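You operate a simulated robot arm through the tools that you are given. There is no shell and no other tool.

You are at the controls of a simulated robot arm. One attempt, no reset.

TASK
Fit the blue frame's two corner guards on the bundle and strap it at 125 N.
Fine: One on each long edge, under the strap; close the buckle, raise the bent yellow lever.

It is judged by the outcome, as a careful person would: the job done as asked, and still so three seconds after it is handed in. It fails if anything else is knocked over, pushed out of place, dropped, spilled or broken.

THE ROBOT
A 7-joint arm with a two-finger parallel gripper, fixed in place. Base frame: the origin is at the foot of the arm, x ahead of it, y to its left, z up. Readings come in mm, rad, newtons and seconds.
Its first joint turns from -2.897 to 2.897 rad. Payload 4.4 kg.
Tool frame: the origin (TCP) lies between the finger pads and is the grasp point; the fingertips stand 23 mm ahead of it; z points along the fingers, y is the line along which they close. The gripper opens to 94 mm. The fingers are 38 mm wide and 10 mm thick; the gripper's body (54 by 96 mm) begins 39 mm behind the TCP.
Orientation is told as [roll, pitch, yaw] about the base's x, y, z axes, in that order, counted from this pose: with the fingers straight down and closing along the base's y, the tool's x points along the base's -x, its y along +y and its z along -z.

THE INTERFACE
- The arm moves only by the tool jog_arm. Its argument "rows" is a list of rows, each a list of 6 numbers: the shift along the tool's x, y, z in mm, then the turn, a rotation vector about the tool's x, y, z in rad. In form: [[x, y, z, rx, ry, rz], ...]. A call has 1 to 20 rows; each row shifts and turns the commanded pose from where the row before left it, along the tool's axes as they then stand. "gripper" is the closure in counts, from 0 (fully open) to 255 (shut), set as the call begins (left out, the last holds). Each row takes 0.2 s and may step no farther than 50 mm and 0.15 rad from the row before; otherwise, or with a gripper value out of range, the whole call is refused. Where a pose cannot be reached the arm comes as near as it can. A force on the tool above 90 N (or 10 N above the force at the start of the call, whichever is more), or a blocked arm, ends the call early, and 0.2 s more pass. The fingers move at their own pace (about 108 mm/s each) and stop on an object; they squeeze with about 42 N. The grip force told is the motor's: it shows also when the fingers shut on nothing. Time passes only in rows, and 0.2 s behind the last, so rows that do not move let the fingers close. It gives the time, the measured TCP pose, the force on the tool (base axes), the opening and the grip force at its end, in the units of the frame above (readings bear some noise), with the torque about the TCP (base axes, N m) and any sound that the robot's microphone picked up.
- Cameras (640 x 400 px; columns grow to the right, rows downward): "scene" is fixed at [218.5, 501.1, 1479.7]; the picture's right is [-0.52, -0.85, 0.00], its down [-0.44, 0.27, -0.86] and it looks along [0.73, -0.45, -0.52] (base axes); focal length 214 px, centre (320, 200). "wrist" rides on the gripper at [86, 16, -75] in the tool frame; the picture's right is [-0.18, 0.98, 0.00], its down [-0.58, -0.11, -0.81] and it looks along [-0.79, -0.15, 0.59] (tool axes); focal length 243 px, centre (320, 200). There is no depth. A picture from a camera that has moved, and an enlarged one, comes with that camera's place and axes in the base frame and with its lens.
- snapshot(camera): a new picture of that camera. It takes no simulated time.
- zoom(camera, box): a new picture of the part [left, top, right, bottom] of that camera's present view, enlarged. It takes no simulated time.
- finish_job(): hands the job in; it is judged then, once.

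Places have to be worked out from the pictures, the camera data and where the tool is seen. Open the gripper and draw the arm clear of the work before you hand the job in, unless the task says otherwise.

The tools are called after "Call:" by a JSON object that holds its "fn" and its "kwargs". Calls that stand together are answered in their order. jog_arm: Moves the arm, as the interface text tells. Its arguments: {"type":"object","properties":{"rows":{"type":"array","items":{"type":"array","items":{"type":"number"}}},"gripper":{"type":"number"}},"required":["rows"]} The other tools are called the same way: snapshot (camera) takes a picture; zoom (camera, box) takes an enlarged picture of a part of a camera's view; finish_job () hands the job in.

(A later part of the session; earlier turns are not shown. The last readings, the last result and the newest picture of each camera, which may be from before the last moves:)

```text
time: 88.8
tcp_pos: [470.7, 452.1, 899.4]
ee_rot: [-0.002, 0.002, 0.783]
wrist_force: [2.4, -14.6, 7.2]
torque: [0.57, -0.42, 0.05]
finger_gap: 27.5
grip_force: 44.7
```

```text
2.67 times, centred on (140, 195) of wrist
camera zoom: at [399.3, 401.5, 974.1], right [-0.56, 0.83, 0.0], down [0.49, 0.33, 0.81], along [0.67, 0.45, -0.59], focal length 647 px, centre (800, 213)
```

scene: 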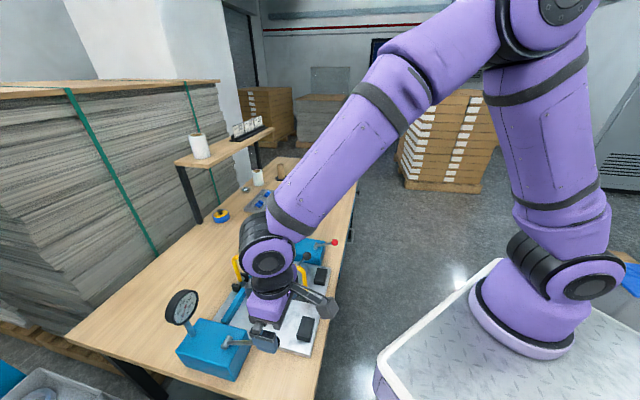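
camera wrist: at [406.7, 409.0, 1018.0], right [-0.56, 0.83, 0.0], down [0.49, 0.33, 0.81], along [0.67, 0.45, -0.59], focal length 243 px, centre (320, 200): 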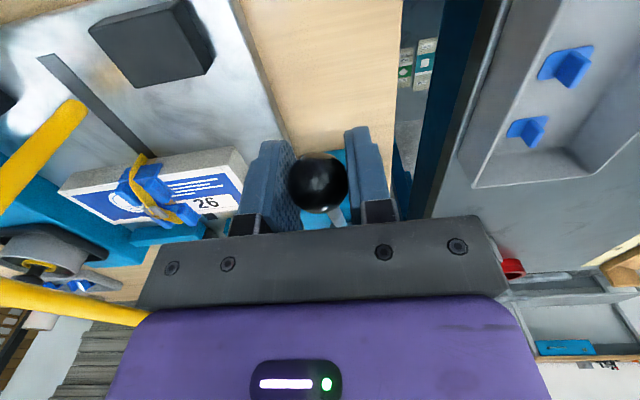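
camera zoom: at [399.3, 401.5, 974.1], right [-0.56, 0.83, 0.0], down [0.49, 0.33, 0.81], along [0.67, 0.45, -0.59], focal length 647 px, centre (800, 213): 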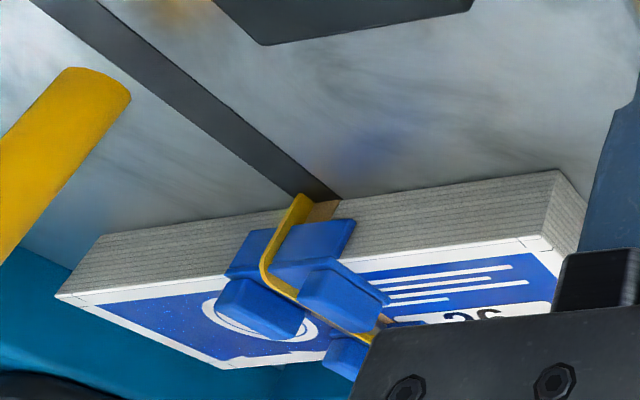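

The needle is in the green mark at 125 N. I return the lever gently to its top stop, then release it and back away upward.

Call:
{"fn": "jog_arm", "kwargs": {"rows": [[0, 0, -5, 0, 0, 0], [-0.5, 0, -10, 0, 0, 0], [-1.2, 0, -10, 0, 0, 0], [-2.2, 0, -10, 0, 0, 0], [-3, 0, -9.5, 0, 0, 0], [-3.6, 0, -9, 0, 0, 0], [-1.5, 0, -3.2, 0, 0, 0], [0, 0, 0, 0, 0, 0]]}}

Call:
{"fn": "jog_arm", "kwargs": {"rows": [[0, 0, 0, 0, 0, 0], [0, 0, 0, 0, 0, 0], [0, 0, 0, 0, 0, 0]], "gripper": 0}}

Call:
{"fn": "zoom", "kwargs": {"camera": "scene", "box": [160, 285, 208, 330]}}

Call:
{"fn": "snapshot", "kwargs": {"camera": "wrist"}}

```text
time: 90.6
tcp_pos: [481.6, 461.0, 955.0]
ee_rot: [0.0, 0.003, 0.783]
wrist_force: [-1.1, -18.0, -26.2]
torque: [0.06, 0.11, -0.02]
finger_gap: 27.0
grip_force: 45.5
```

```text
time: 91.4
tcp_pos: [482.6, 462.3, 957.0]
ee_rot: [0.001, 0.0, 0.785]
wrist_force: [0.0, 0.7, 0.2]
torque: [0.01, -0.01, -0.02]
finger_gap: 94.0
grip_force: 0.0
```

```text
8.89 times, centred on (184, 308) of scene
camera zoom: at [218.5, 501.1, 1479.7], right [-0.52, -0.85, 0.0], down [-0.44, 0.27, -0.86], along [0.73, -0.45, -0.52], focal length 1906 px, centre (1529, -756)
```

zoom: 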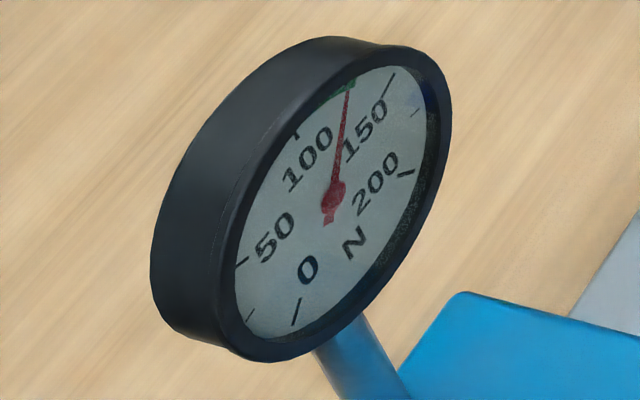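

```text
taken
camera wrist: at [409.5, 412.5, 1031.1], right [-0.56, 0.83, 0.0], down [0.49, 0.33, 0.81], along [0.67, 0.45, -0.59], focal length 243 px, centre (320, 200)
```

wrist: 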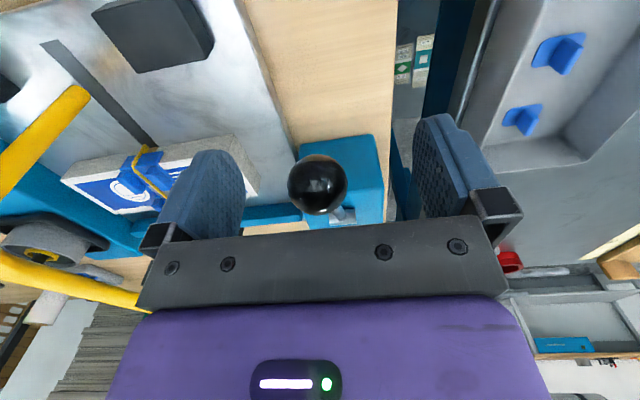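

Gauge holds 125 N with the lever released at the top. I back straight up, then move to a viewpoint to look at the buckle on the strap.

Call:
{"fn": "jog_arm", "kwargs": {"rows": [[0, 0, -30, 0, 0, 0], [0, 0, -40, 0, 0, 0], [0, 0, -40, 0, 0, 0], [12, -26, -6, 0, 0, 0], [12, -26, -6, 0, 0, 0], [12, -26, -6, 0, 0, 0], [11, -27, -6, 0, 0, 0], [0, 0, 0, 0, 0, 0], [0, 0, 0, 0, 0, 0]]}}

Call:
{"fn": "snapshot", "kwargs": {"camera": "wrist"}}

Call:
{"fn": "zoom", "kwargs": {"camera": "wrist", "box": [230, 90, 350, 190]}}

Call:
{"fn": "zoom", "kwargs": {"camera": "scene", "box": [262, 268, 314, 302]}}

Call:
{"fn": "snapshot", "kwargs": {"camera": "scene"}}

```text
time: 93.4
tcp_pos: [523.1, 352.9, 1088.9]
ee_rot: [-0.001, -0.001, 0.785]
wrist_force: [0.1, 0.1, -0.8]
torque: [0.03, 0.03, -0.03]
finger_gap: 93.9
grip_force: 0.0
```

```text
taken
camera wrist: at [451.1, 302.8, 1162.7], right [-0.56, 0.83, 0.0], down [0.49, 0.33, 0.81], along [0.67, 0.45, -0.59], focal length 243 px, centre (320, 200)
```

wrist: 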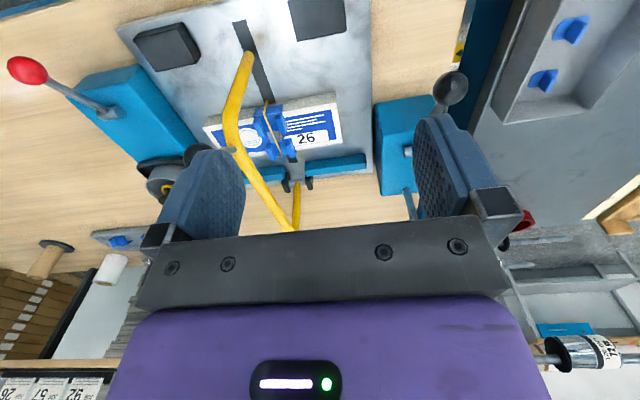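

```text
4.00 times, centred on (290, 140) of wrist
camera zoom: at [451.1, 302.8, 1162.7], right [-0.56, 0.83, 0.0], down [0.49, 0.33, 0.81], along [0.67, 0.45, -0.59], focal length 970 px, centre (440, 440)
```

zoom: 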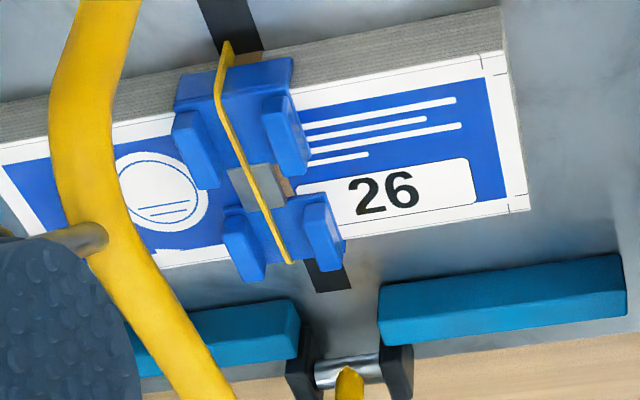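

```text
11.76 times, centred on (288, 285) of scene
camera zoom: at [218.5, 501.1, 1479.7], right [-0.52, -0.85, 0.0], down [-0.44, 0.27, -0.86], along [0.73, -0.45, -0.52], focal length 2523 px, centre (696, -800)
```

zoom: 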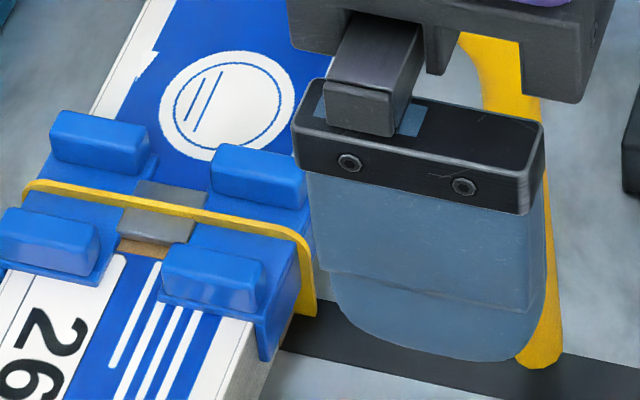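

```text
taken
```

scene: 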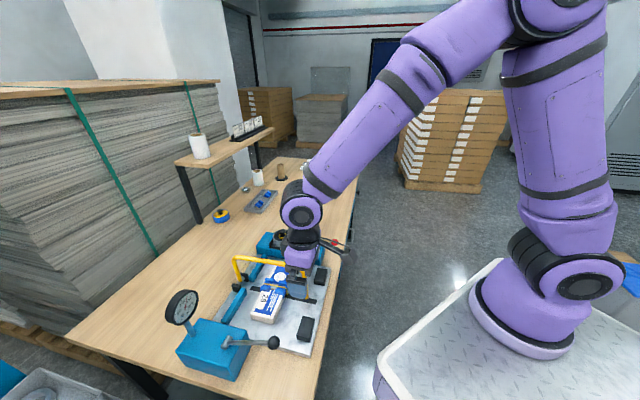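

The strap is now taut in both channels; the buckle plate sits mid-span between the guards. I close the fingers and move the camera lower and nearer (clear of the arch) to inspect the buckle.

Call:
{"fn": "jog_arm", "kwargs": {"rows": [[-5, -2.5, 32, 0, 0, 0], [-5, -2.5, 32, 0, 0, 0], [-5, -2.5, 32, 0, 0, 0], [-5, -2.5, 30, 0, 0, 0], [0, 0, 0, 0, 0, 0], [0, 0, 0, 0, 0, 0]], "gripper": 200}}

Call:
{"fn": "snapshot", "kwargs": {"camera": "wrist"}}

Call:
{"fn": "zoom", "kwargs": {"camera": "wrist", "box": [190, 110, 310, 210]}}

```text
time: 94.8
tcp_pos: [543.9, 357.4, 965.4]
ee_rot: [-0.001, 0.0, 0.782]
wrist_force: [0.6, -0.3, 0.6]
torque: [0.02, 0.02, -0.01]
finger_gap: 20.3
grip_force: 0.0
```

```text
taken
camera wrist: at [470.9, 308.0, 1039.5], right [-0.56, 0.83, 0.0], down [0.49, 0.33, 0.81], along [0.67, 0.45, -0.59], focal length 243 px, centre (320, 200)
```

wrist: 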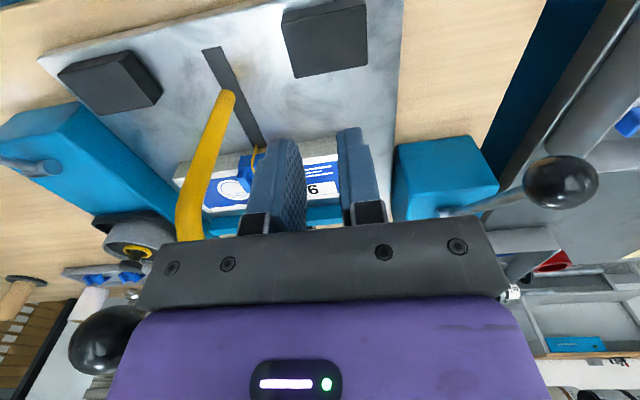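

```text
4.00 times, centred on (250, 160) of wrist
camera zoom: at [470.9, 308.0, 1039.5], right [-0.56, 0.83, 0.0], down [0.49, 0.33, 0.81], along [0.67, 0.45, -0.59], focal length 970 px, centre (600, 360)
```

zoom: 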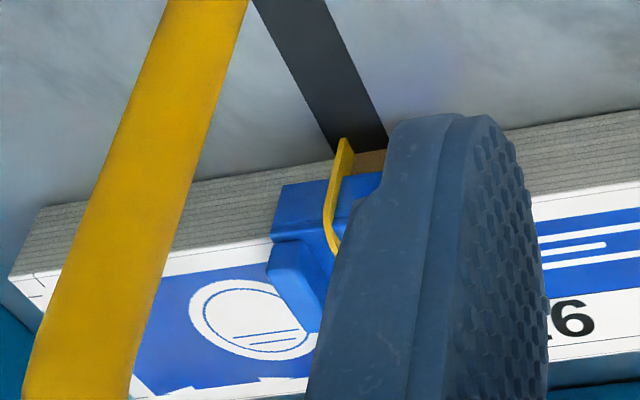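

The finger blocks that view. I withdraw up and back so the scene camera sees the buckle unobstructed.

Call:
{"fn": "jog_arm", "kwargs": {"rows": [[10, 0, -40, 0, 0, 0], [10, 0, -40, 0, 0, 0], [10, 0, -40, 0, 0, 0], [10, -10, -40, 0, 0, 0], [10, -40, -10, 0, 0, 0], [0, -45, 0, 0, 0, 0], [0, -45, 0, 0, 0, 0], [0, -45, 0, 0, 0, 0], [0, 0, 0, 0, 0, 0]]}}

Call:
{"fn": "zoom", "kwargs": {"camera": "scene", "box": [264, 272, 304, 297]}}

Call:
{"fn": "zoom", "kwargs": {"camera": "scene", "box": [220, 240, 340, 320]}}

Call:
{"fn": "snapshot", "kwargs": {"camera": "wrist"}}

```text
time: 96.8
tcp_pos: [637.9, 194.1, 1135.4]
ee_rot: [0.002, 0.0, 0.782]
wrist_force: [1.0, -1.0, 0.5]
torque: [-0.02, 0.0, 0.0]
finger_gap: 20.3
grip_force: 0.1
```

```text
16.00 times, centred on (284, 284) of scene
camera zoom: at [218.5, 501.1, 1479.7], right [-0.52, -0.85, 0.0], down [-0.44, 0.27, -0.86], along [0.73, -0.45, -0.52], focal length 3432 px, centre (896, -1152)
```

zoom: 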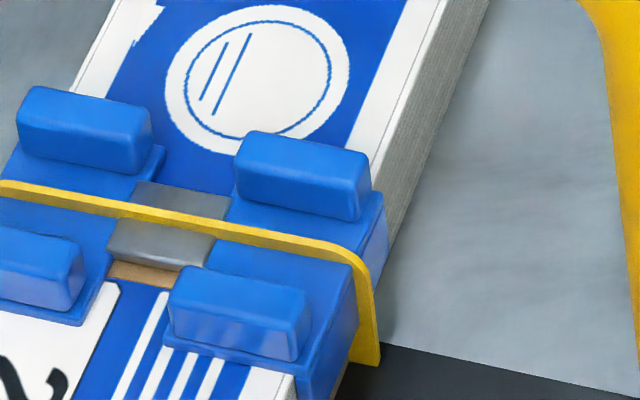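

```text
5.00 times, centred on (280, 280) of scene
camera zoom: at [218.5, 501.1, 1479.7], right [-0.52, -0.85, 0.0], down [-0.44, 0.27, -0.86], along [0.73, -0.45, -0.52], focal length 1072 px, centre (520, -200)
```

zoom: 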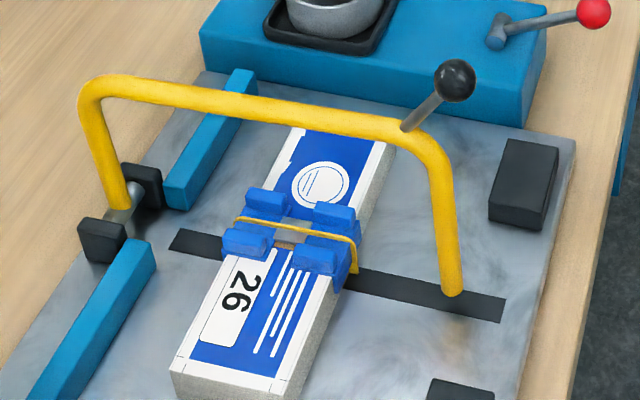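

```text
taken
camera wrist: at [565.4, 144.5, 1210.1], right [-0.56, 0.83, 0.0], down [0.49, 0.33, 0.81], along [0.67, 0.45, -0.59], focal length 243 px, centre (320, 200)
```

wrist: 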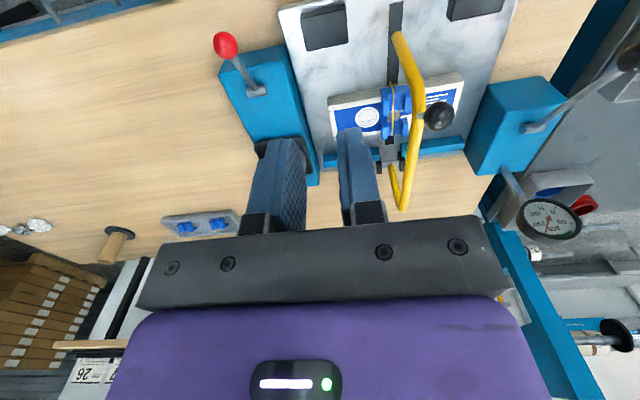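

The buckle is a flat plate under the taut strap, not yet wrapped. The remaining control is the red-ball lever on the reel block, the likely buckle closer; I measure it before touching it.

Call:
{"fn": "zoom", "kwargs": {"camera": "wrist", "box": [200, 20, 320, 120]}}

Call:
{"fn": "zoom", "kwargs": {"camera": "scene", "box": [300, 225, 348, 255]}}

```text
4.00 times, centred on (260, 70) of wrist
camera zoom: at [565.4, 144.5, 1210.1], right [-0.56, 0.83, 0.0], down [0.49, 0.33, 0.81], along [0.67, 0.45, -0.59], focal length 970 px, centre (560, 720)
```

zoom: 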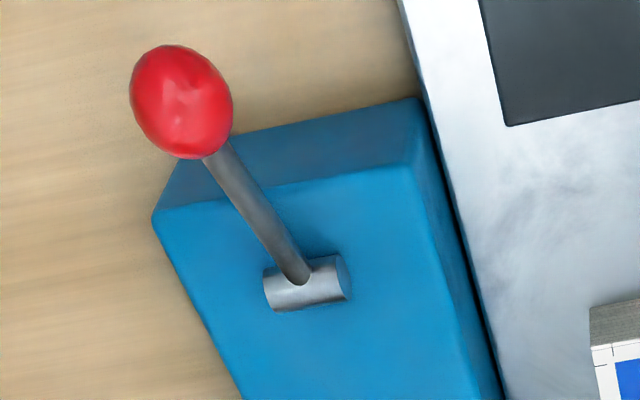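

```text
13.33 times, centred on (324, 240) of scene
camera zoom: at [218.5, 501.1, 1479.7], right [-0.52, -0.85, 0.0], down [-0.44, 0.27, -0.86], along [0.73, -0.45, -0.52], focal length 2860 px, centre (267, -333)
```

zoom: 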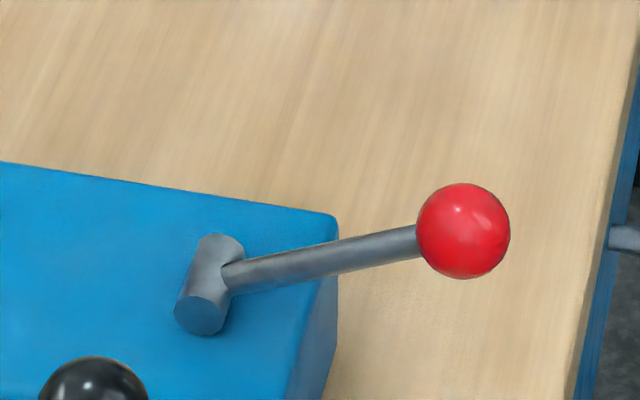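

The red ball is at W≈599, L≈424.6, z≈907 with pivot W≈677, z≈866 (arm 88 mm, tilted ~28° up like the other lever). I move above it with the gripper open and lower to it.

Call:
{"fn": "jog_arm", "kwargs": {"rows": [[-2.75, -27.75, 33.75, 0, 0, 0], [-2.75, -27.75, 33.75, 0, 0, 0], [-2.75, -27.75, 33.75, 0, 0, 0], [-2.75, -27.75, 33.75, 0, 0, 0], [0, 0, 0, 0, 0, 0], [0, 0, 0, 0, 0, 0]], "gripper": 0}}

Call:
{"fn": "snapshot", "kwargs": {"camera": "wrist"}}

```text
time: 98.2
tcp_pos: [726.6, 125.9, 995.7]
ee_rot: [0.0, -0.001, 0.784]
wrist_force: [0.4, 0.3, -0.5]
torque: [-0.01, 0.01, -0.03]
finger_gap: 94.1
grip_force: 0.1
```

```text
taken
camera wrist: at [652.9, 76.7, 1071.1], right [-0.56, 0.83, 0.0], down [0.49, 0.33, 0.81], along [0.67, 0.45, -0.59], focal length 243 px, centre (320, 200)
```

wrist: 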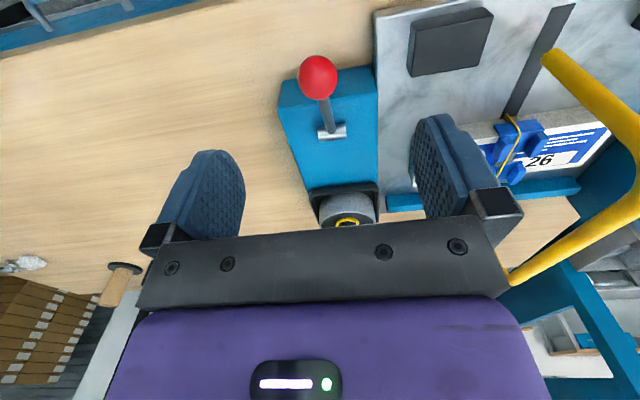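

Call:
{"fn": "jog_arm", "kwargs": {"rows": [[1, -0.4, 30, 0, 0, 0], [1, -0.4, 30, 0, 0, 0], [1, -0.3, 28, 0, 0, 0], [0, 0, 0, 0, 0, 0], [0, 0, 0, 0, 0, 0]]}}

Call:
{"fn": "snapshot", "kwargs": {"camera": "wrist"}}

Call:
{"fn": "zoom", "kwargs": {"camera": "scene", "box": [290, 210, 360, 270]}}

```text
time: 99.4
tcp_pos: [722.9, 121.7, 908.0]
ee_rot: [-0.001, -0.002, 0.784]
wrist_force: [-0.2, 0.7, 0.4]
torque: [0.03, 0.0, 0.03]
finger_gap: 94.1
grip_force: 0.1
```

```text
taken
camera wrist: at [649.5, 72.3, 983.2], right [-0.56, 0.83, 0.0], down [0.49, 0.33, 0.81], along [0.67, 0.45, -0.59], focal length 243 px, centre (320, 200)
```

wrist: 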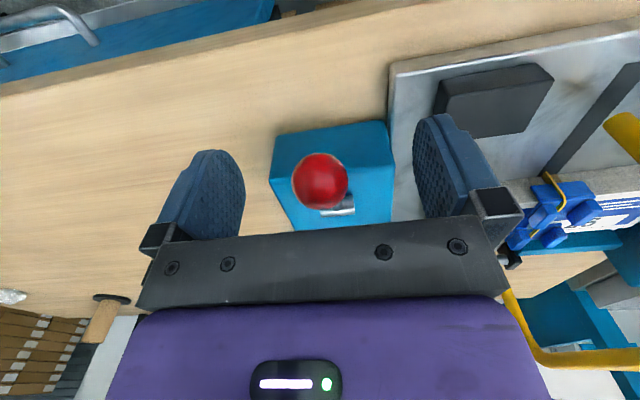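

```text
6.67 times, centred on (325, 240) of scene
camera zoom: at [218.5, 501.1, 1479.7], right [-0.52, -0.85, 0.0], down [-0.44, 0.27, -0.86], along [0.73, -0.45, -0.52], focal length 1430 px, centre (287, -67)
```

zoom: 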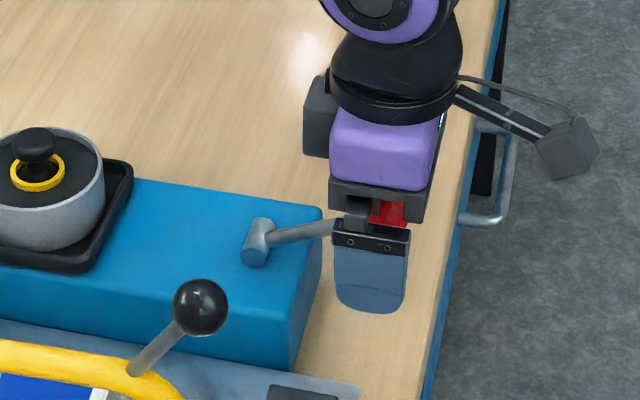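

The red ball is centred between the fingers. I grip it and press it down ~8° first, checking gauge and buckle.

Call:
{"fn": "jog_arm", "kwargs": {"rows": [[0, 0, 0, 0, 0, 0], [0, 0, 0, 0, 0, 0], [0, 0, 0, 0, 0, 0], [0, 0, 0, 0, 0, 0]], "gripper": 200}}

Call:
{"fn": "jog_arm", "kwargs": {"rows": [[1.2, 0, 2.7, 0, 0, 0], [1.2, 0, 2.7, 0, 0, 0], [1.2, 0, 2.7, 0, 0, 0], [1.2, 0, 2.7, 0, 0, 0], [0, 0, 0, 0, 0, 0]]}}

Call:
{"fn": "snapshot", "kwargs": {"camera": "wrist"}}

Call:
{"fn": "zoom", "kwargs": {"camera": "scene", "box": [160, 285, 208, 330]}}

Call:
{"fn": "zoom", "kwargs": {"camera": "scene", "box": [264, 272, 304, 297]}}

```text
time: 100.4
tcp_pos: [721.9, 121.2, 908.9]
ee_rot: [-0.001, -0.001, 0.784]
wrist_force: [2.5, -2.6, -1.1]
torque: [0.02, -0.01, -0.02]
finger_gap: 27.2
grip_force: 45.0
```

```text
time: 101.6
tcp_pos: [719.9, 119.3, 901.2]
ee_rot: [0.001, -0.004, 0.784]
wrist_force: [2.5, 13.0, 13.6]
torque: [0.82, -0.81, 0.0]
finger_gap: 27.1
grip_force: 45.4
```

```text
taken
camera wrist: at [647.3, 69.6, 975.2], right [-0.56, 0.83, 0.0], down [0.49, 0.33, 0.81], along [0.67, 0.45, -0.59], focal length 243 px, centre (320, 200)
```

wrist: 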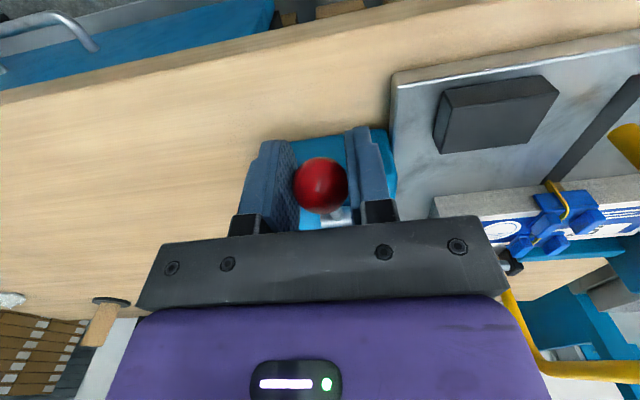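

```text
8.89 times, centred on (184, 308) of scene
camera zoom: at [218.5, 501.1, 1479.7], right [-0.52, -0.85, 0.0], down [-0.44, 0.27, -0.86], along [0.73, -0.45, -0.52], focal length 1906 px, centre (1529, -756)
```

zoom: 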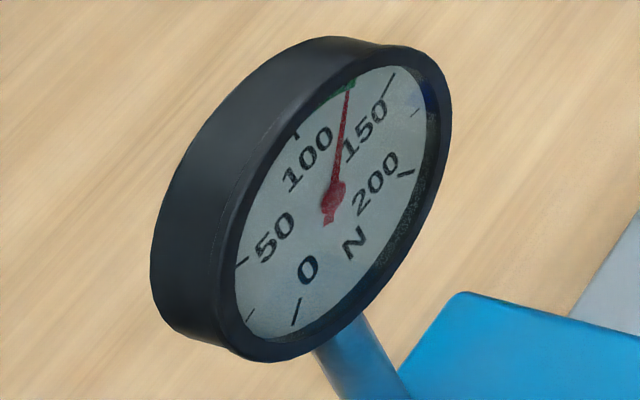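

```text
16.00 times, centred on (284, 284) of scene
camera zoom: at [218.5, 501.1, 1479.7], right [-0.52, -0.85, 0.0], down [-0.44, 0.27, -0.86], along [0.73, -0.45, -0.52], focal length 3432 px, centre (896, -1152)
```

zoom: 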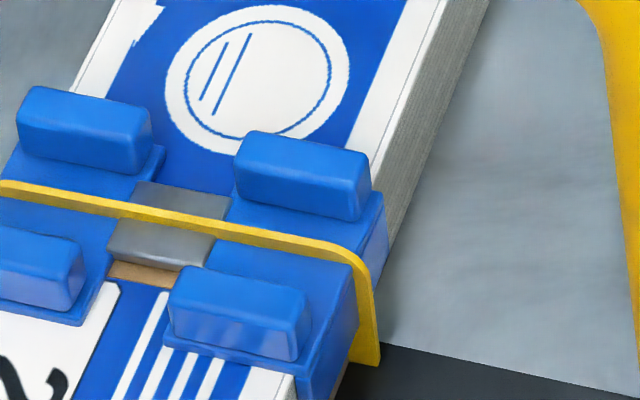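

Moves freely; no change yet. I continue pressing down in steps.

Call:
{"fn": "jog_arm", "kwargs": {"rows": [[1, 0, 3.7, 0, 0, 0], [1, 0, 3.7, 0, 0, 0], [1, 0, 3.7, 0, 0, 0], [1, 0, 3.7, 0, 0, 0], [0, 0, 0, 0, 0, 0]]}}

Call:
{"fn": "zoom", "kwargs": {"camera": "scene", "box": [160, 285, 208, 330]}}

Call:
{"fn": "zoom", "kwargs": {"camera": "scene", "box": [264, 272, 304, 297]}}

```text
time: 102.8
tcp_pos: [717.0, 116.1, 886.3]
ee_rot: [0.001, 0.001, 0.783]
wrist_force: [-14.5, 17.2, 16.7]
torque: [0.66, -0.72, 0.12]
finger_gap: 27.0
grip_force: 45.3
```

```text
8.89 times, centred on (184, 308) of scene
camera zoom: at [218.5, 501.1, 1479.7], right [-0.52, -0.85, 0.0], down [-0.44, 0.27, -0.86], along [0.73, -0.45, -0.52], focal length 1906 px, centre (1529, -756)
```

zoom: 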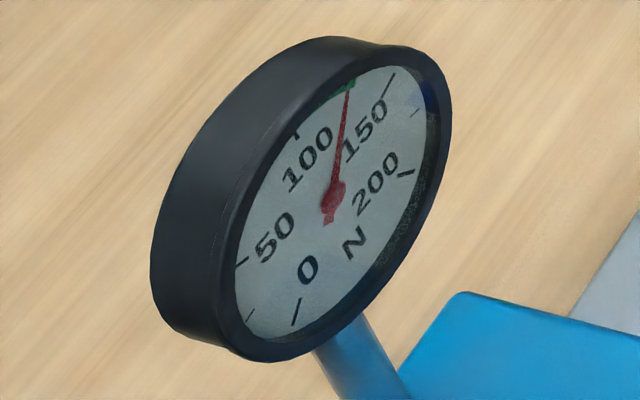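

```text
16.00 times, centred on (284, 284) of scene
camera zoom: at [218.5, 501.1, 1479.7], right [-0.52, -0.85, 0.0], down [-0.44, 0.27, -0.86], along [0.73, -0.45, -0.52], focal length 3432 px, centre (896, -1152)
```

zoom: 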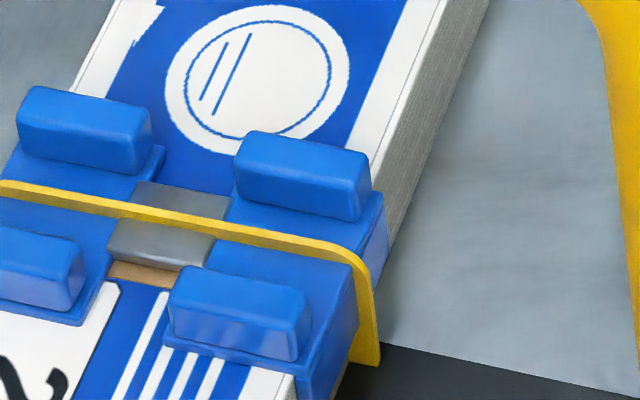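

Call:
{"fn": "jog_arm", "kwargs": {"rows": [[0.6, 0.5, 3.8, 0, 0, 0], [0.4, 0.5, 3.8, 0, 0, 0], [0.2, 0, 3.8, 0, 0, 0], [0.1, 0, 3.8, 0, 0, 0], [0, 0, 0, 0, 0, 0]]}}

Call:
{"fn": "zoom", "kwargs": {"camera": "scene", "box": [160, 285, 208, 330]}}

Call:
{"fn": "zoom", "kwargs": {"camera": "scene", "box": [264, 272, 304, 297]}}

```text
time: 104.0
tcp_pos: [715.7, 115.1, 870.7]
ee_rot: [0.0, -0.002, 0.783]
wrist_force: [-16.3, 12.2, 18.7]
torque: [0.65, -0.84, 0.06]
finger_gap: 27.3
grip_force: 45.4
```

```text
8.89 times, centred on (184, 308) of scene
camera zoom: at [218.5, 501.1, 1479.7], right [-0.52, -0.85, 0.0], down [-0.44, 0.27, -0.86], along [0.73, -0.45, -0.52], focal length 1906 px, centre (1529, -756)
```

zoom: 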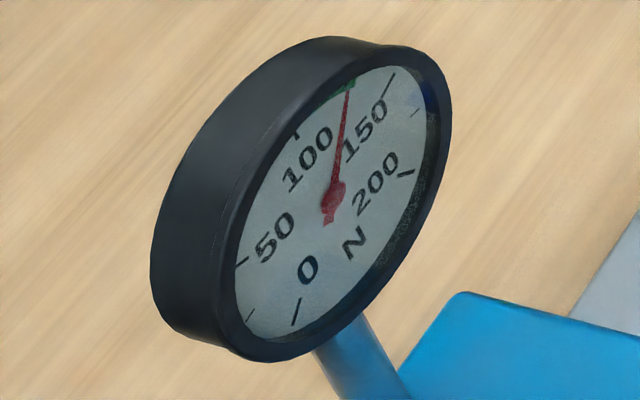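

```text
16.00 times, centred on (284, 284) of scene
camera zoom: at [218.5, 501.1, 1479.7], right [-0.52, -0.85, 0.0], down [-0.44, 0.27, -0.86], along [0.73, -0.45, -0.52], focal length 3432 px, centre (896, -1152)
```

zoom: 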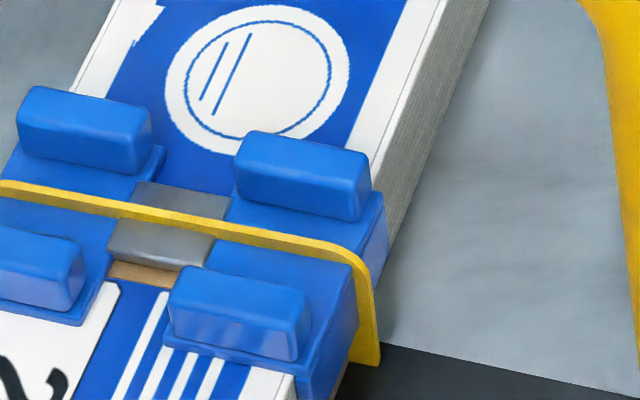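

Call:
{"fn": "jog_arm", "kwargs": {"rows": [[0, 0.5, 4, 0, 0, 0], [-0.1, 0, 4, 0, 0, 0], [-0.2, 0, 4, 0, 0, 0], [0, 0, 0, 0, 0, 0]]}}

Call:
{"fn": "zoom", "kwargs": {"camera": "scene", "box": [160, 285, 208, 330]}}

Call:
{"fn": "zoom", "kwargs": {"camera": "scene", "box": [264, 272, 304, 297]}}

Call:
{"fn": "snapshot", "kwargs": {"camera": "wrist"}}

```text
time: 105.0
tcp_pos: [715.7, 114.9, 859.5]
ee_rot: [0.0, -0.001, 0.784]
wrist_force: [-15.5, 12.6, 17.2]
torque: [0.43, -0.78, 0.06]
finger_gap: 27.4
grip_force: 45.0
```

```text
8.89 times, centred on (184, 308) of scene
camera zoom: at [218.5, 501.1, 1479.7], right [-0.52, -0.85, 0.0], down [-0.44, 0.27, -0.86], along [0.73, -0.45, -0.52], focal length 1906 px, centre (1529, -756)
```

zoom: 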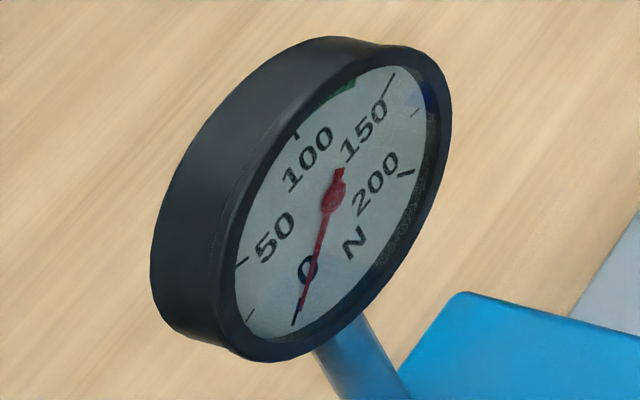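

```text
16.00 times, centred on (284, 284) of scene
camera zoom: at [218.5, 501.1, 1479.7], right [-0.52, -0.85, 0.0], down [-0.44, 0.27, -0.86], along [0.73, -0.45, -0.52], focal length 3432 px, centre (896, -1152)
```

zoom: 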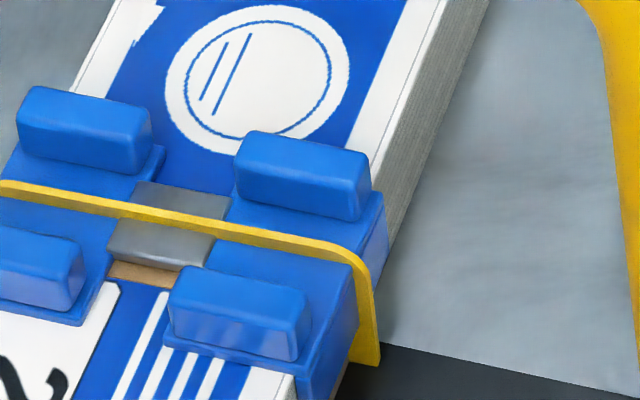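

```text
taken
camera wrist: at [642.7, 64.9, 933.4], right [-0.56, 0.83, 0.0], down [0.49, 0.33, 0.81], along [0.67, 0.45, -0.59], focal length 243 px, centre (320, 200)
```

wrist: 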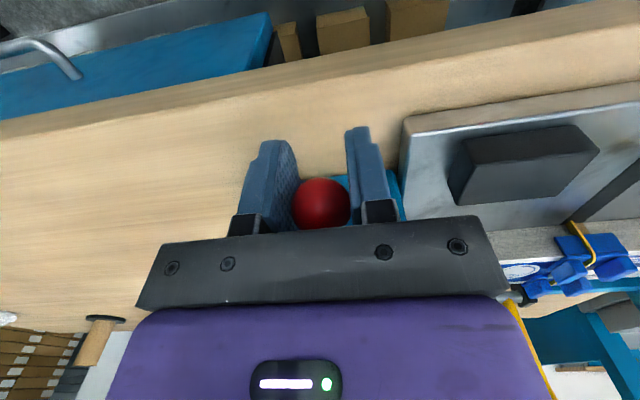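

The gauge dropped to 0, but the strap still looks taut on the guards — either the buckle was closed and the tensioner unloaded, or the tension was released. I let a moment pass and inspect closely.

Call:
{"fn": "jog_arm", "kwargs": {"rows": [[0, 0, 0, 0, 0, 0], [0, 0, 0, 0, 0, 0], [0, 0, 0, 0, 0, 0]]}}

Call:
{"fn": "zoom", "kwargs": {"camera": "scene", "box": [264, 272, 304, 297]}}

Call:
{"fn": "zoom", "kwargs": {"camera": "scene", "box": [270, 278, 286, 290]}}

Call:
{"fn": "zoom", "kwargs": {"camera": "scene", "box": [220, 240, 340, 320]}}

Call:
{"fn": "zoom", "kwargs": {"camera": "wrist", "box": [500, 200, 640, 310]}}

```text
time: 105.8
tcp_pos: [714.9, 114.6, 858.0]
ee_rot: [0.0, -0.001, 0.782]
wrist_force: [-15.5, 13.2, 11.1]
torque: [0.11, -0.48, 0.09]
finger_gap: 27.1
grip_force: 44.7
```

```text
16.00 times, centred on (284, 284) of scene
camera zoom: at [218.5, 501.1, 1479.7], right [-0.52, -0.85, 0.0], down [-0.44, 0.27, -0.86], along [0.73, -0.45, -0.52], focal length 3432 px, centre (896, -1152)
```

zoom: 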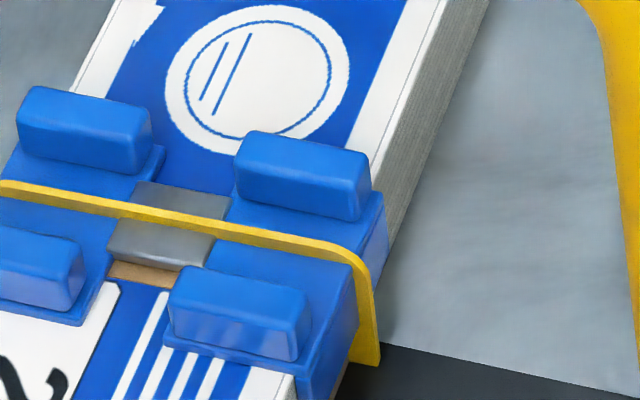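

```text
16.00 times, centred on (278, 284) of scene
camera zoom: at [218.5, 501.1, 1479.7], right [-0.52, -0.85, 0.0], down [-0.44, 0.27, -0.86], along [0.73, -0.45, -0.52], focal length 3432 px, centre (992, -1144)
```

zoom: 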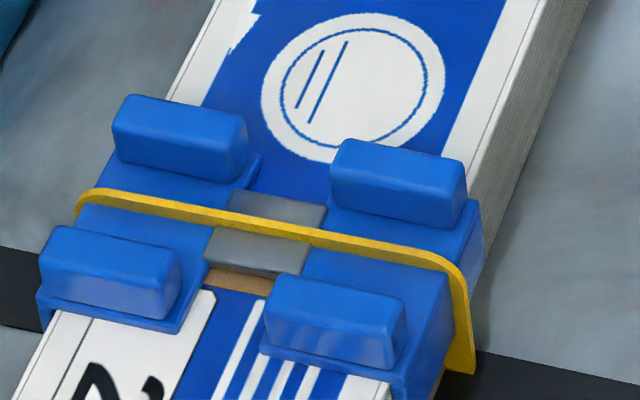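

```text
5.00 times, centred on (280, 280) of scene
camera zoom: at [218.5, 501.1, 1479.7], right [-0.52, -0.85, 0.0], down [-0.44, 0.27, -0.86], along [0.73, -0.45, -0.52], focal length 1072 px, centre (520, -200)
```

zoom: 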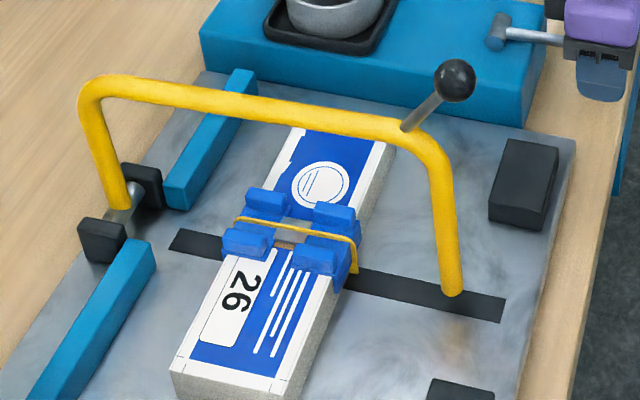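

```text
3.64 times, centred on (570, 255) of wrist
camera zoom: at [642.7, 65.0, 933.3], right [-0.56, 0.83, 0.0], down [0.49, 0.33, 0.81], along [0.67, 0.45, -0.59], focal length 882 px, centre (-589, 0)
```

zoom: 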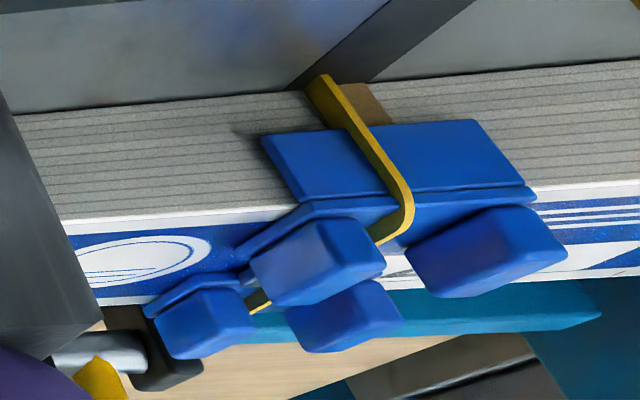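

The strap stays tight and flat with the gauge at 0, consistent with the buckle being closed and the tensioner unloaded. I return the red lever to its raised position and release it.

Call:
{"fn": "jog_arm", "kwargs": {"rows": [[0.2, 0, -4, 0, 0, 0], [0.1, 0, -4, 0, 0, 0], [0, -0.5, -4, 0, 0, 0], [-0.2, 0, -3.8, 0, 0, 0], [-0.3, 0, -3.8, 0, 0, 0], [-0.4, -0.5, -3.8, 0, 0, 0], [-0.6, -0.5, -3.8, 0, 0, 0], [-1, 0, -3.7, 0, 0, 0], [-1, 0, -3.7, 0, 0, 0], [-1, 0, -3.7, 0, 0, 0], [-1, 0, -3.7, 0, 0, 0], [-1.2, 0, -2.7, 0, 0, 0], [-1.2, 0, -2.7, 0, 0, 0], [-1.2, 0, -2.2, 0, 0, 0], [0, 0, 0, 0, 0, 0]]}}

Call:
{"fn": "zoom", "kwargs": {"camera": "scene", "box": [160, 285, 208, 330]}}

Call:
{"fn": "zoom", "kwargs": {"camera": "scene", "box": [264, 272, 304, 297]}}

Call:
{"fn": "snapshot", "kwargs": {"camera": "wrist"}}

```text
time: 109.0
tcp_pos: [722.1, 120.6, 908.9]
ee_rot: [0.002, 0.003, 0.784]
wrist_force: [-41.2, 19.3, -25.8]
torque: [-0.22, 0.08, 0.29]
finger_gap: 27.3
grip_force: 44.9
```

```text
8.89 times, centred on (184, 308) of scene
camera zoom: at [218.5, 501.1, 1479.7], right [-0.52, -0.85, 0.0], down [-0.44, 0.27, -0.86], along [0.73, -0.45, -0.52], focal length 1906 px, centre (1529, -756)
```

zoom: 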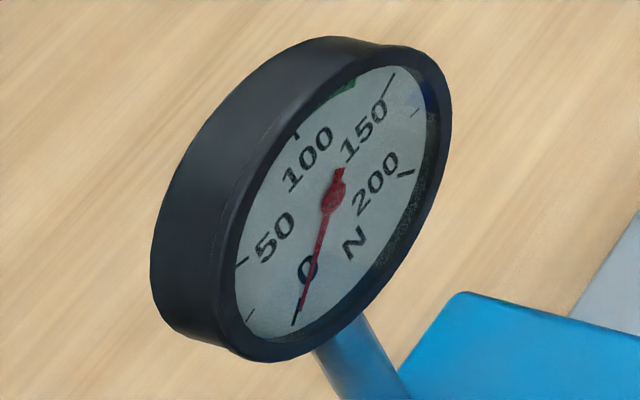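

```text
16.00 times, centred on (284, 284) of scene
camera zoom: at [218.5, 501.1, 1479.7], right [-0.52, -0.85, 0.0], down [-0.44, 0.27, -0.86], along [0.73, -0.45, -0.52], focal length 3432 px, centre (896, -1152)
```

zoom: 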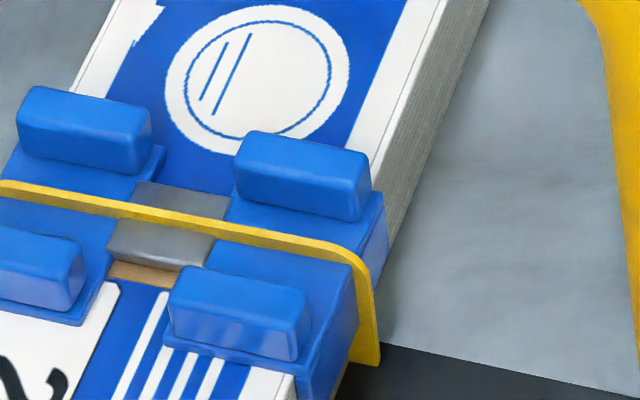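

```text
taken
camera wrist: at [649.1, 71.0, 983.1], right [-0.56, 0.83, 0.0], down [0.49, 0.33, 0.8], along [0.66, 0.45, -0.59], focal length 243 px, centre (320, 200)
```

wrist: 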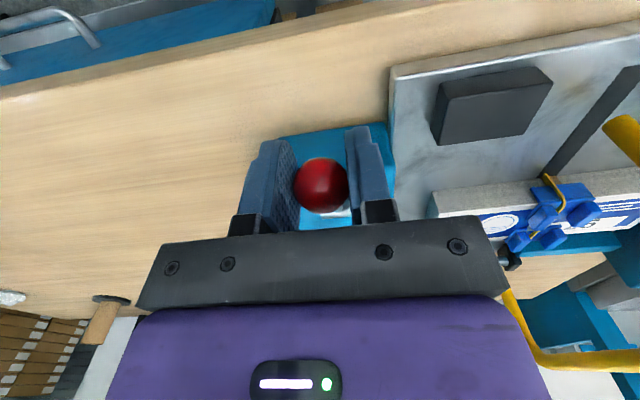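

The lever is back at its top; gauge 0, strap still tight. I open, lift clear, tilt the tool 30° again and return to the yellow arch's ball handle.

Call:
{"fn": "jog_arm", "kwargs": {"rows": [[0, 0, 0, 0, 0, 0], [0, 0, 0, 0, 0, 0], [0, 0, -30, 0, 0, 0], [0, 0, -45, 0, 0, 0], [0, 0, -45, 0, 0, 0], [0, 0, -45, 0, 0, 0], [0, 0, -45, 0, 0, 0], [0, 0, -32, 0, 0, 0], [0, 0, 0, 0, -0.131, 0], [0, 0, 0, 0, -0.131, 0], [0, 0, 0, 0, -0.131, 0], [0, 0, 0, 0, -0.131, 0], [4.85, 41, -2.8, 0, 0, 0], [4.85, 41, -2.8, 0, 0, 0], [4.85, 41, -2.8, 0, 0, 0], [4.85, 41, -2.8, 0, 0, 0], [4.85, 41, -2.8, 0, 0, 0], [0, 0, 0, 0, 0, 0], [0, 0, 0, 0, 0, 0]], "gripper": 0}}

Call:
{"fn": "snapshot", "kwargs": {"camera": "wrist"}}

Call:
{"fn": "zoom", "kwargs": {"camera": "scene", "box": [200, 200, 360, 320]}}

```text
time: 113.0
tcp_pos: [559.5, 241.6, 1152.4]
ee_rot: [0.001, -0.523, 0.782]
wrist_force: [0.2, -0.6, 0.1]
torque: [-0.03, 0.02, 0.01]
finger_gap: 93.9
grip_force: 0.0
```

```text
taken
camera wrist: at [467.3, 173.3, 1173.2], right [-0.58, 0.81, 0.09], down [0.15, -0.01, 0.99], along [0.8, 0.59, -0.12], focal length 243 px, centre (320, 200)
```

wrist: 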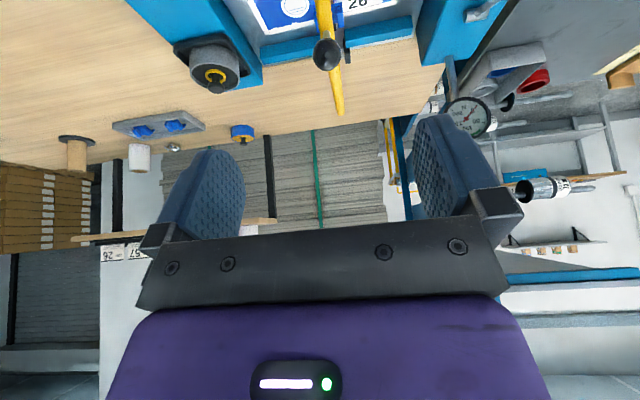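

```text
3.33 times, centred on (280, 260) of scene
camera zoom: at [218.5, 501.1, 1479.7], right [-0.52, -0.85, 0.0], down [-0.44, 0.27, -0.86], along [0.73, -0.45, -0.52], focal length 715 px, centre (453, 0)
```

zoom: 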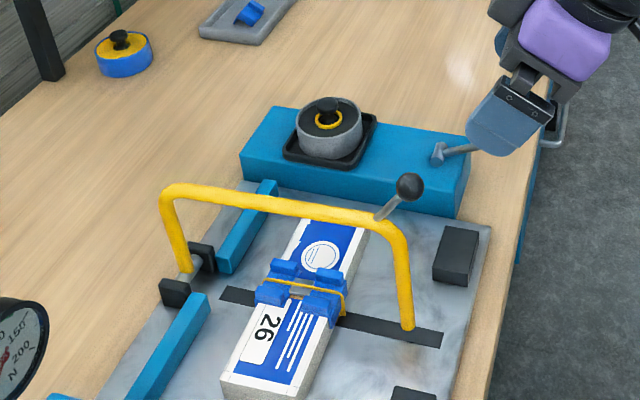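

The ball handle is at W≈640.6, L≈219, z≈1030. I align and advance onto it, then grip.

Call:
{"fn": "jog_arm", "kwargs": {"rows": [[-5.2, 4.8, 20, 0, 0, 0], [0, 0, 35, 0, 0, 0], [0, 0, 35, 0, 0, 0], [0, 0, 32, 0, 0, 0], [0, 0, 20, 0, 0, 0], [0, 0, 0, 0, 0, 0], [0, 0, 0, 0, 0, 0]]}}

Call:
{"fn": "snapshot", "kwargs": {"camera": "wrist"}}

```text
time: 114.6
tcp_pos: [609.2, 303.1, 1029.5]
ee_rot: [0.001, -0.523, 0.783]
wrist_force: [-0.5, -0.2, -0.9]
torque: [0.0, -0.02, 0.0]
finger_gap: 94.2
grip_force: 0.0
```

```text
taken
camera wrist: at [518.0, 234.8, 1051.2], right [-0.58, 0.81, 0.09], down [0.15, -0.01, 0.99], along [0.8, 0.59, -0.12], focal length 243 px, centre (320, 200)
```

wrist: 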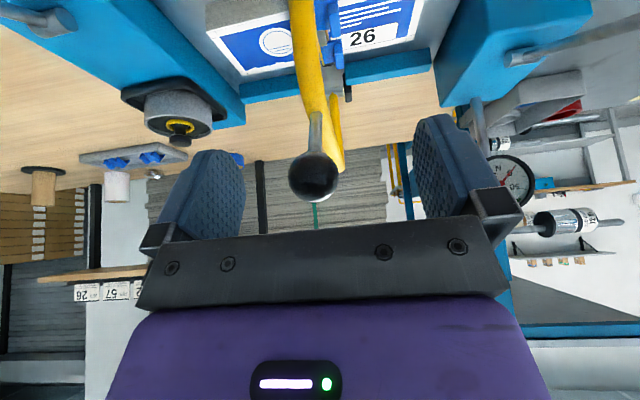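

Call:
{"fn": "jog_arm", "kwargs": {"rows": [[0, -2.8, 0, 0, 0, 0], [0, 0, 0, 0, 0, 0]]}}

Call:
{"fn": "jog_arm", "kwargs": {"rows": [[0, 0, 0, 0, 0, 0], [0, 0, 0, 0, 0, 0], [0, 0, 0, 0, 0, 0], [0, 0, 0, 0, 0, 0]], "gripper": 200}}

Call:
{"fn": "jog_arm", "kwargs": {"rows": [[-12.5, 0, -4.96, 0, 0, 0], [-12.5, 0, -4.96, 0, 0, 0], [-12.95, 0, -3.83, 0, 0, 0], [-12.95, 0, -3.83, 0, 0, 0], [0, 0, 0, 0, 0, 0]]}}

Call:
{"fn": "zoom", "kwargs": {"camera": "scene", "box": [220, 220, 340, 320]}}

Call:
{"fn": "zoom", "kwargs": {"camera": "scene", "box": [264, 272, 304, 297]}}

```text
time: 115.2
tcp_pos: [610.2, 300.7, 1030.3]
ee_rot: [0.001, -0.525, 0.784]
wrist_force: [0.1, -0.1, 0.5]
torque: [-0.02, 0.02, 0.0]
finger_gap: 94.2
grip_force: 0.1
```

```text
time: 116.2
tcp_pos: [611.7, 301.1, 1030.5]
ee_rot: [-0.001, -0.522, 0.783]
wrist_force: [2.5, -1.0, 0.0]
torque: [0.14, -0.09, -0.01]
finger_gap: 24.3
grip_force: 45.3
```

```text
time: 117.4
tcp_pos: [636.6, 325.5, 1069.9]
ee_rot: [0.001, -0.523, 0.782]
wrist_force: [7.0, -10.0, -4.1]
torque: [-0.96, 0.84, -0.06]
finger_gap: 24.6
grip_force: 45.0
```

```text
4.00 times, centred on (280, 270) of scene
camera zoom: at [218.5, 501.1, 1479.7], right [-0.52, -0.85, 0.0], down [-0.44, 0.27, -0.86], along [0.73, -0.45, -0.52], focal length 858 px, centre (480, -80)
```

zoom: 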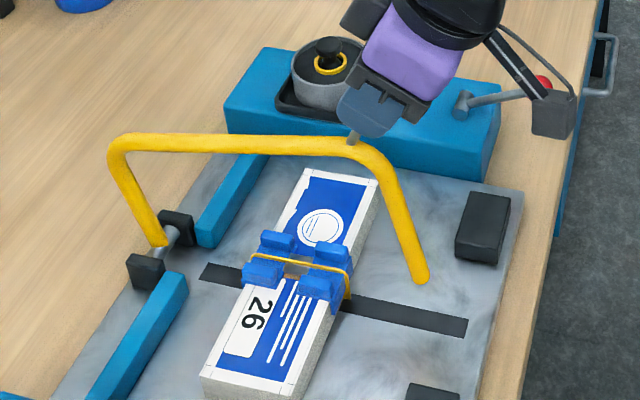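

```text
16.00 times, centred on (284, 284) of scene
camera zoom: at [218.5, 501.1, 1479.7], right [-0.52, -0.85, 0.0], down [-0.44, 0.27, -0.86], along [0.73, -0.45, -0.52], focal length 3432 px, centre (896, -1152)
```

zoom: 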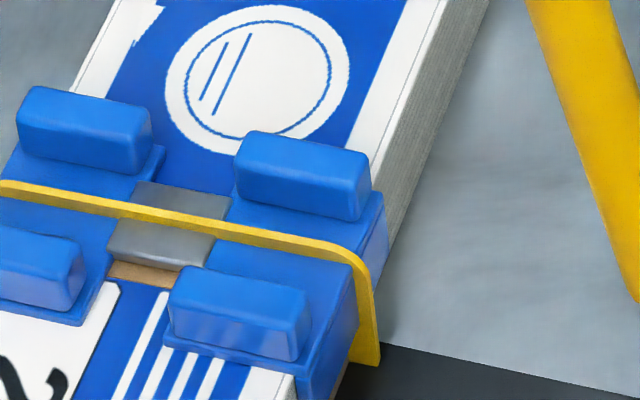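

The arch lifts and the strap stays tight around the bundle — the buckle is closed. I continue raising the yellow lever along its arc.

Call:
{"fn": "jog_arm", "kwargs": {"rows": [[-13.18, 0, -2.73, 0, 0, 0], [-13.18, 0, -2.73, 0, 0, 0], [-13.42, 0, -1.55, 0, 0, 0], [-13.42, 0, -1.55, 0, 0, 0], [-13.44, 0, -0.38, 0, 0, 0], [-13.44, 0, -0.38, 0, 0, 0], [-13.46, 0, 0.78, 0, 0, 0], [-13.46, 0, 0.78, 0, 0, 0], [-13.35, 0, 1.99, 0, 0, 0], [-13.35, 0, 1.99, 0, 0, 0], [-13.1, 0, 3.12, 0, 0, 0], [-13.1, 0, 3.12, 0, 0, 0], [-12.78, 0, 4.26, 0, 0, 0], [-12.78, 0, 4.26, 0, 0, 0], [0, 0, 0, 0, 0, 0]]}}

Call:
{"fn": "zoom", "kwargs": {"camera": "scene", "box": [140, 130, 340, 340]}}

Call:
{"fn": "snapshot", "kwargs": {"camera": "wrist"}}

```text
time: 120.6
tcp_pos: [754.0, 442.8, 1154.7]
ee_rot: [0.001, -0.523, 0.785]
wrist_force: [6.8, -3.6, -3.6]
torque: [0.23, -0.28, 0.03]
finger_gap: 24.6
grip_force: 44.9
```

```text
1.90 times, centred on (240, 235) of scene
camera zoom: at [218.5, 501.1, 1479.7], right [-0.52, -0.85, 0.0], down [-0.44, 0.27, -0.86], along [0.73, -0.45, -0.52], focal length 408 px, centre (472, 133)
```

zoom: 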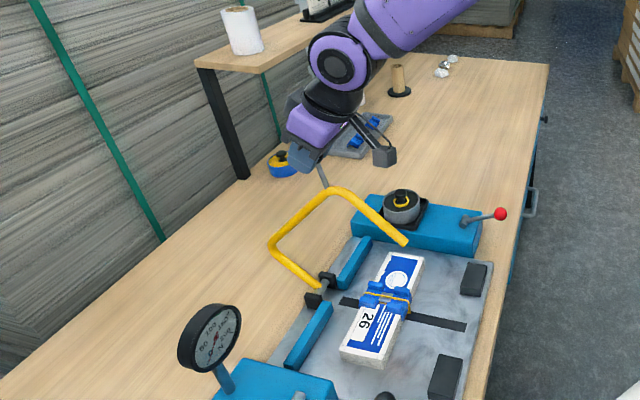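

```text
taken
camera wrist: at [662.8, 375.0, 1176.3], right [-0.58, 0.81, 0.09], down [0.15, -0.01, 0.99], along [0.8, 0.59, -0.12], focal length 243 px, centre (320, 200)
```

wrist: 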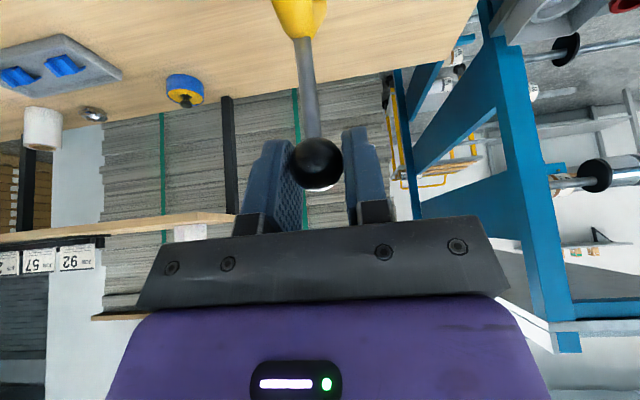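

Strap and guards stay put. I finish the return arc to the lever's original raised rest position.

Call:
{"fn": "jog_arm", "kwargs": {"rows": [[-12.38, 0, 5.36, 0, 0, 0], [-12.38, 0, 5.36, 0, 0, 0], [-11.89, 0, 6.4, 0, 0, 0], [-11.89, 0, 6.4, 0, 0, 0], [-11.25, 0, 7.42, 0, 0, 0], [-11.25, 0, 7.42, 0, 0, 0], [-10.52, 0, 8.38, 0, 0, 0], [-10.52, 0, 8.38, 0, 0, 0], [-9.84, 0, 9.26, 0, 0, 0], [-9.84, 0, 9.26, 0, 0, 0], [-8.92, 0, 10.05, 0, 0, 0], [-8.92, 0, 10.05, 0, 0, 0], [-8.07, 0, 10.83, 0, 0, 0], [-8.07, 0, 10.83, 0, 0, 0], [-2.6, 0, 4.0, 0, 0, 0], [0, 0, 0, 0, 0, 0]]}}

Call:
{"fn": "zoom", "kwargs": {"camera": "scene", "box": [140, 130, 340, 340]}}

Call:
{"fn": "zoom", "kwargs": {"camera": "scene", "box": [264, 272, 304, 297]}}

```text
time: 124.0
tcp_pos: [887.2, 574.8, 1122.8]
ee_rot: [-0.002, -0.524, 0.784]
wrist_force: [-7.6, 9.9, 1.2]
torque: [0.13, -0.12, -0.13]
finger_gap: 25.7
grip_force: 6.2
```

```text
1.90 times, centred on (240, 235) of scene
camera zoom: at [218.5, 501.1, 1479.7], right [-0.52, -0.85, 0.0], down [-0.44, 0.27, -0.86], along [0.73, -0.45, -0.52], focal length 408 px, centre (472, 133)
```

zoom: 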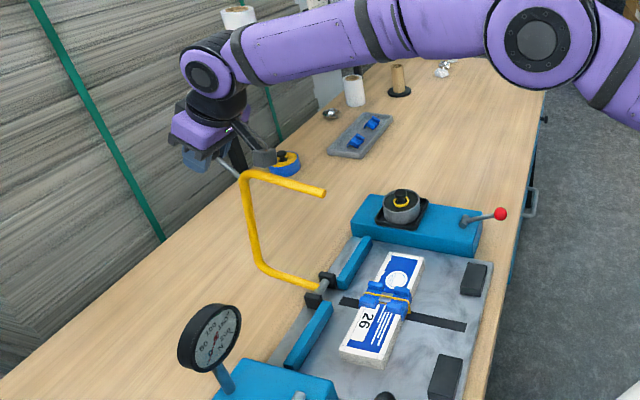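

```text
16.00 times, centred on (284, 284) of scene
camera zoom: at [218.5, 501.1, 1479.7], right [-0.52, -0.85, 0.0], down [-0.44, 0.27, -0.86], along [0.73, -0.45, -0.52], focal length 3432 px, centre (896, -1152)
```

zoom: 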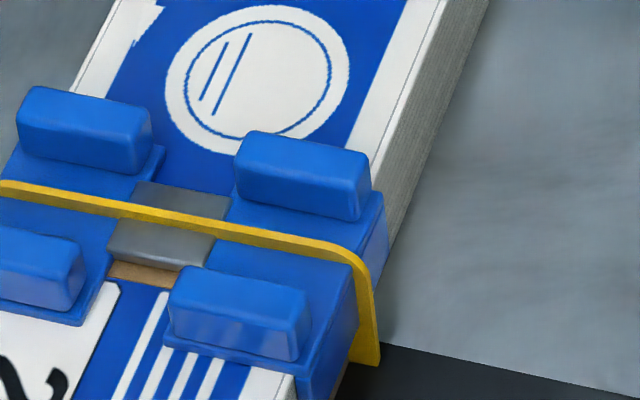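

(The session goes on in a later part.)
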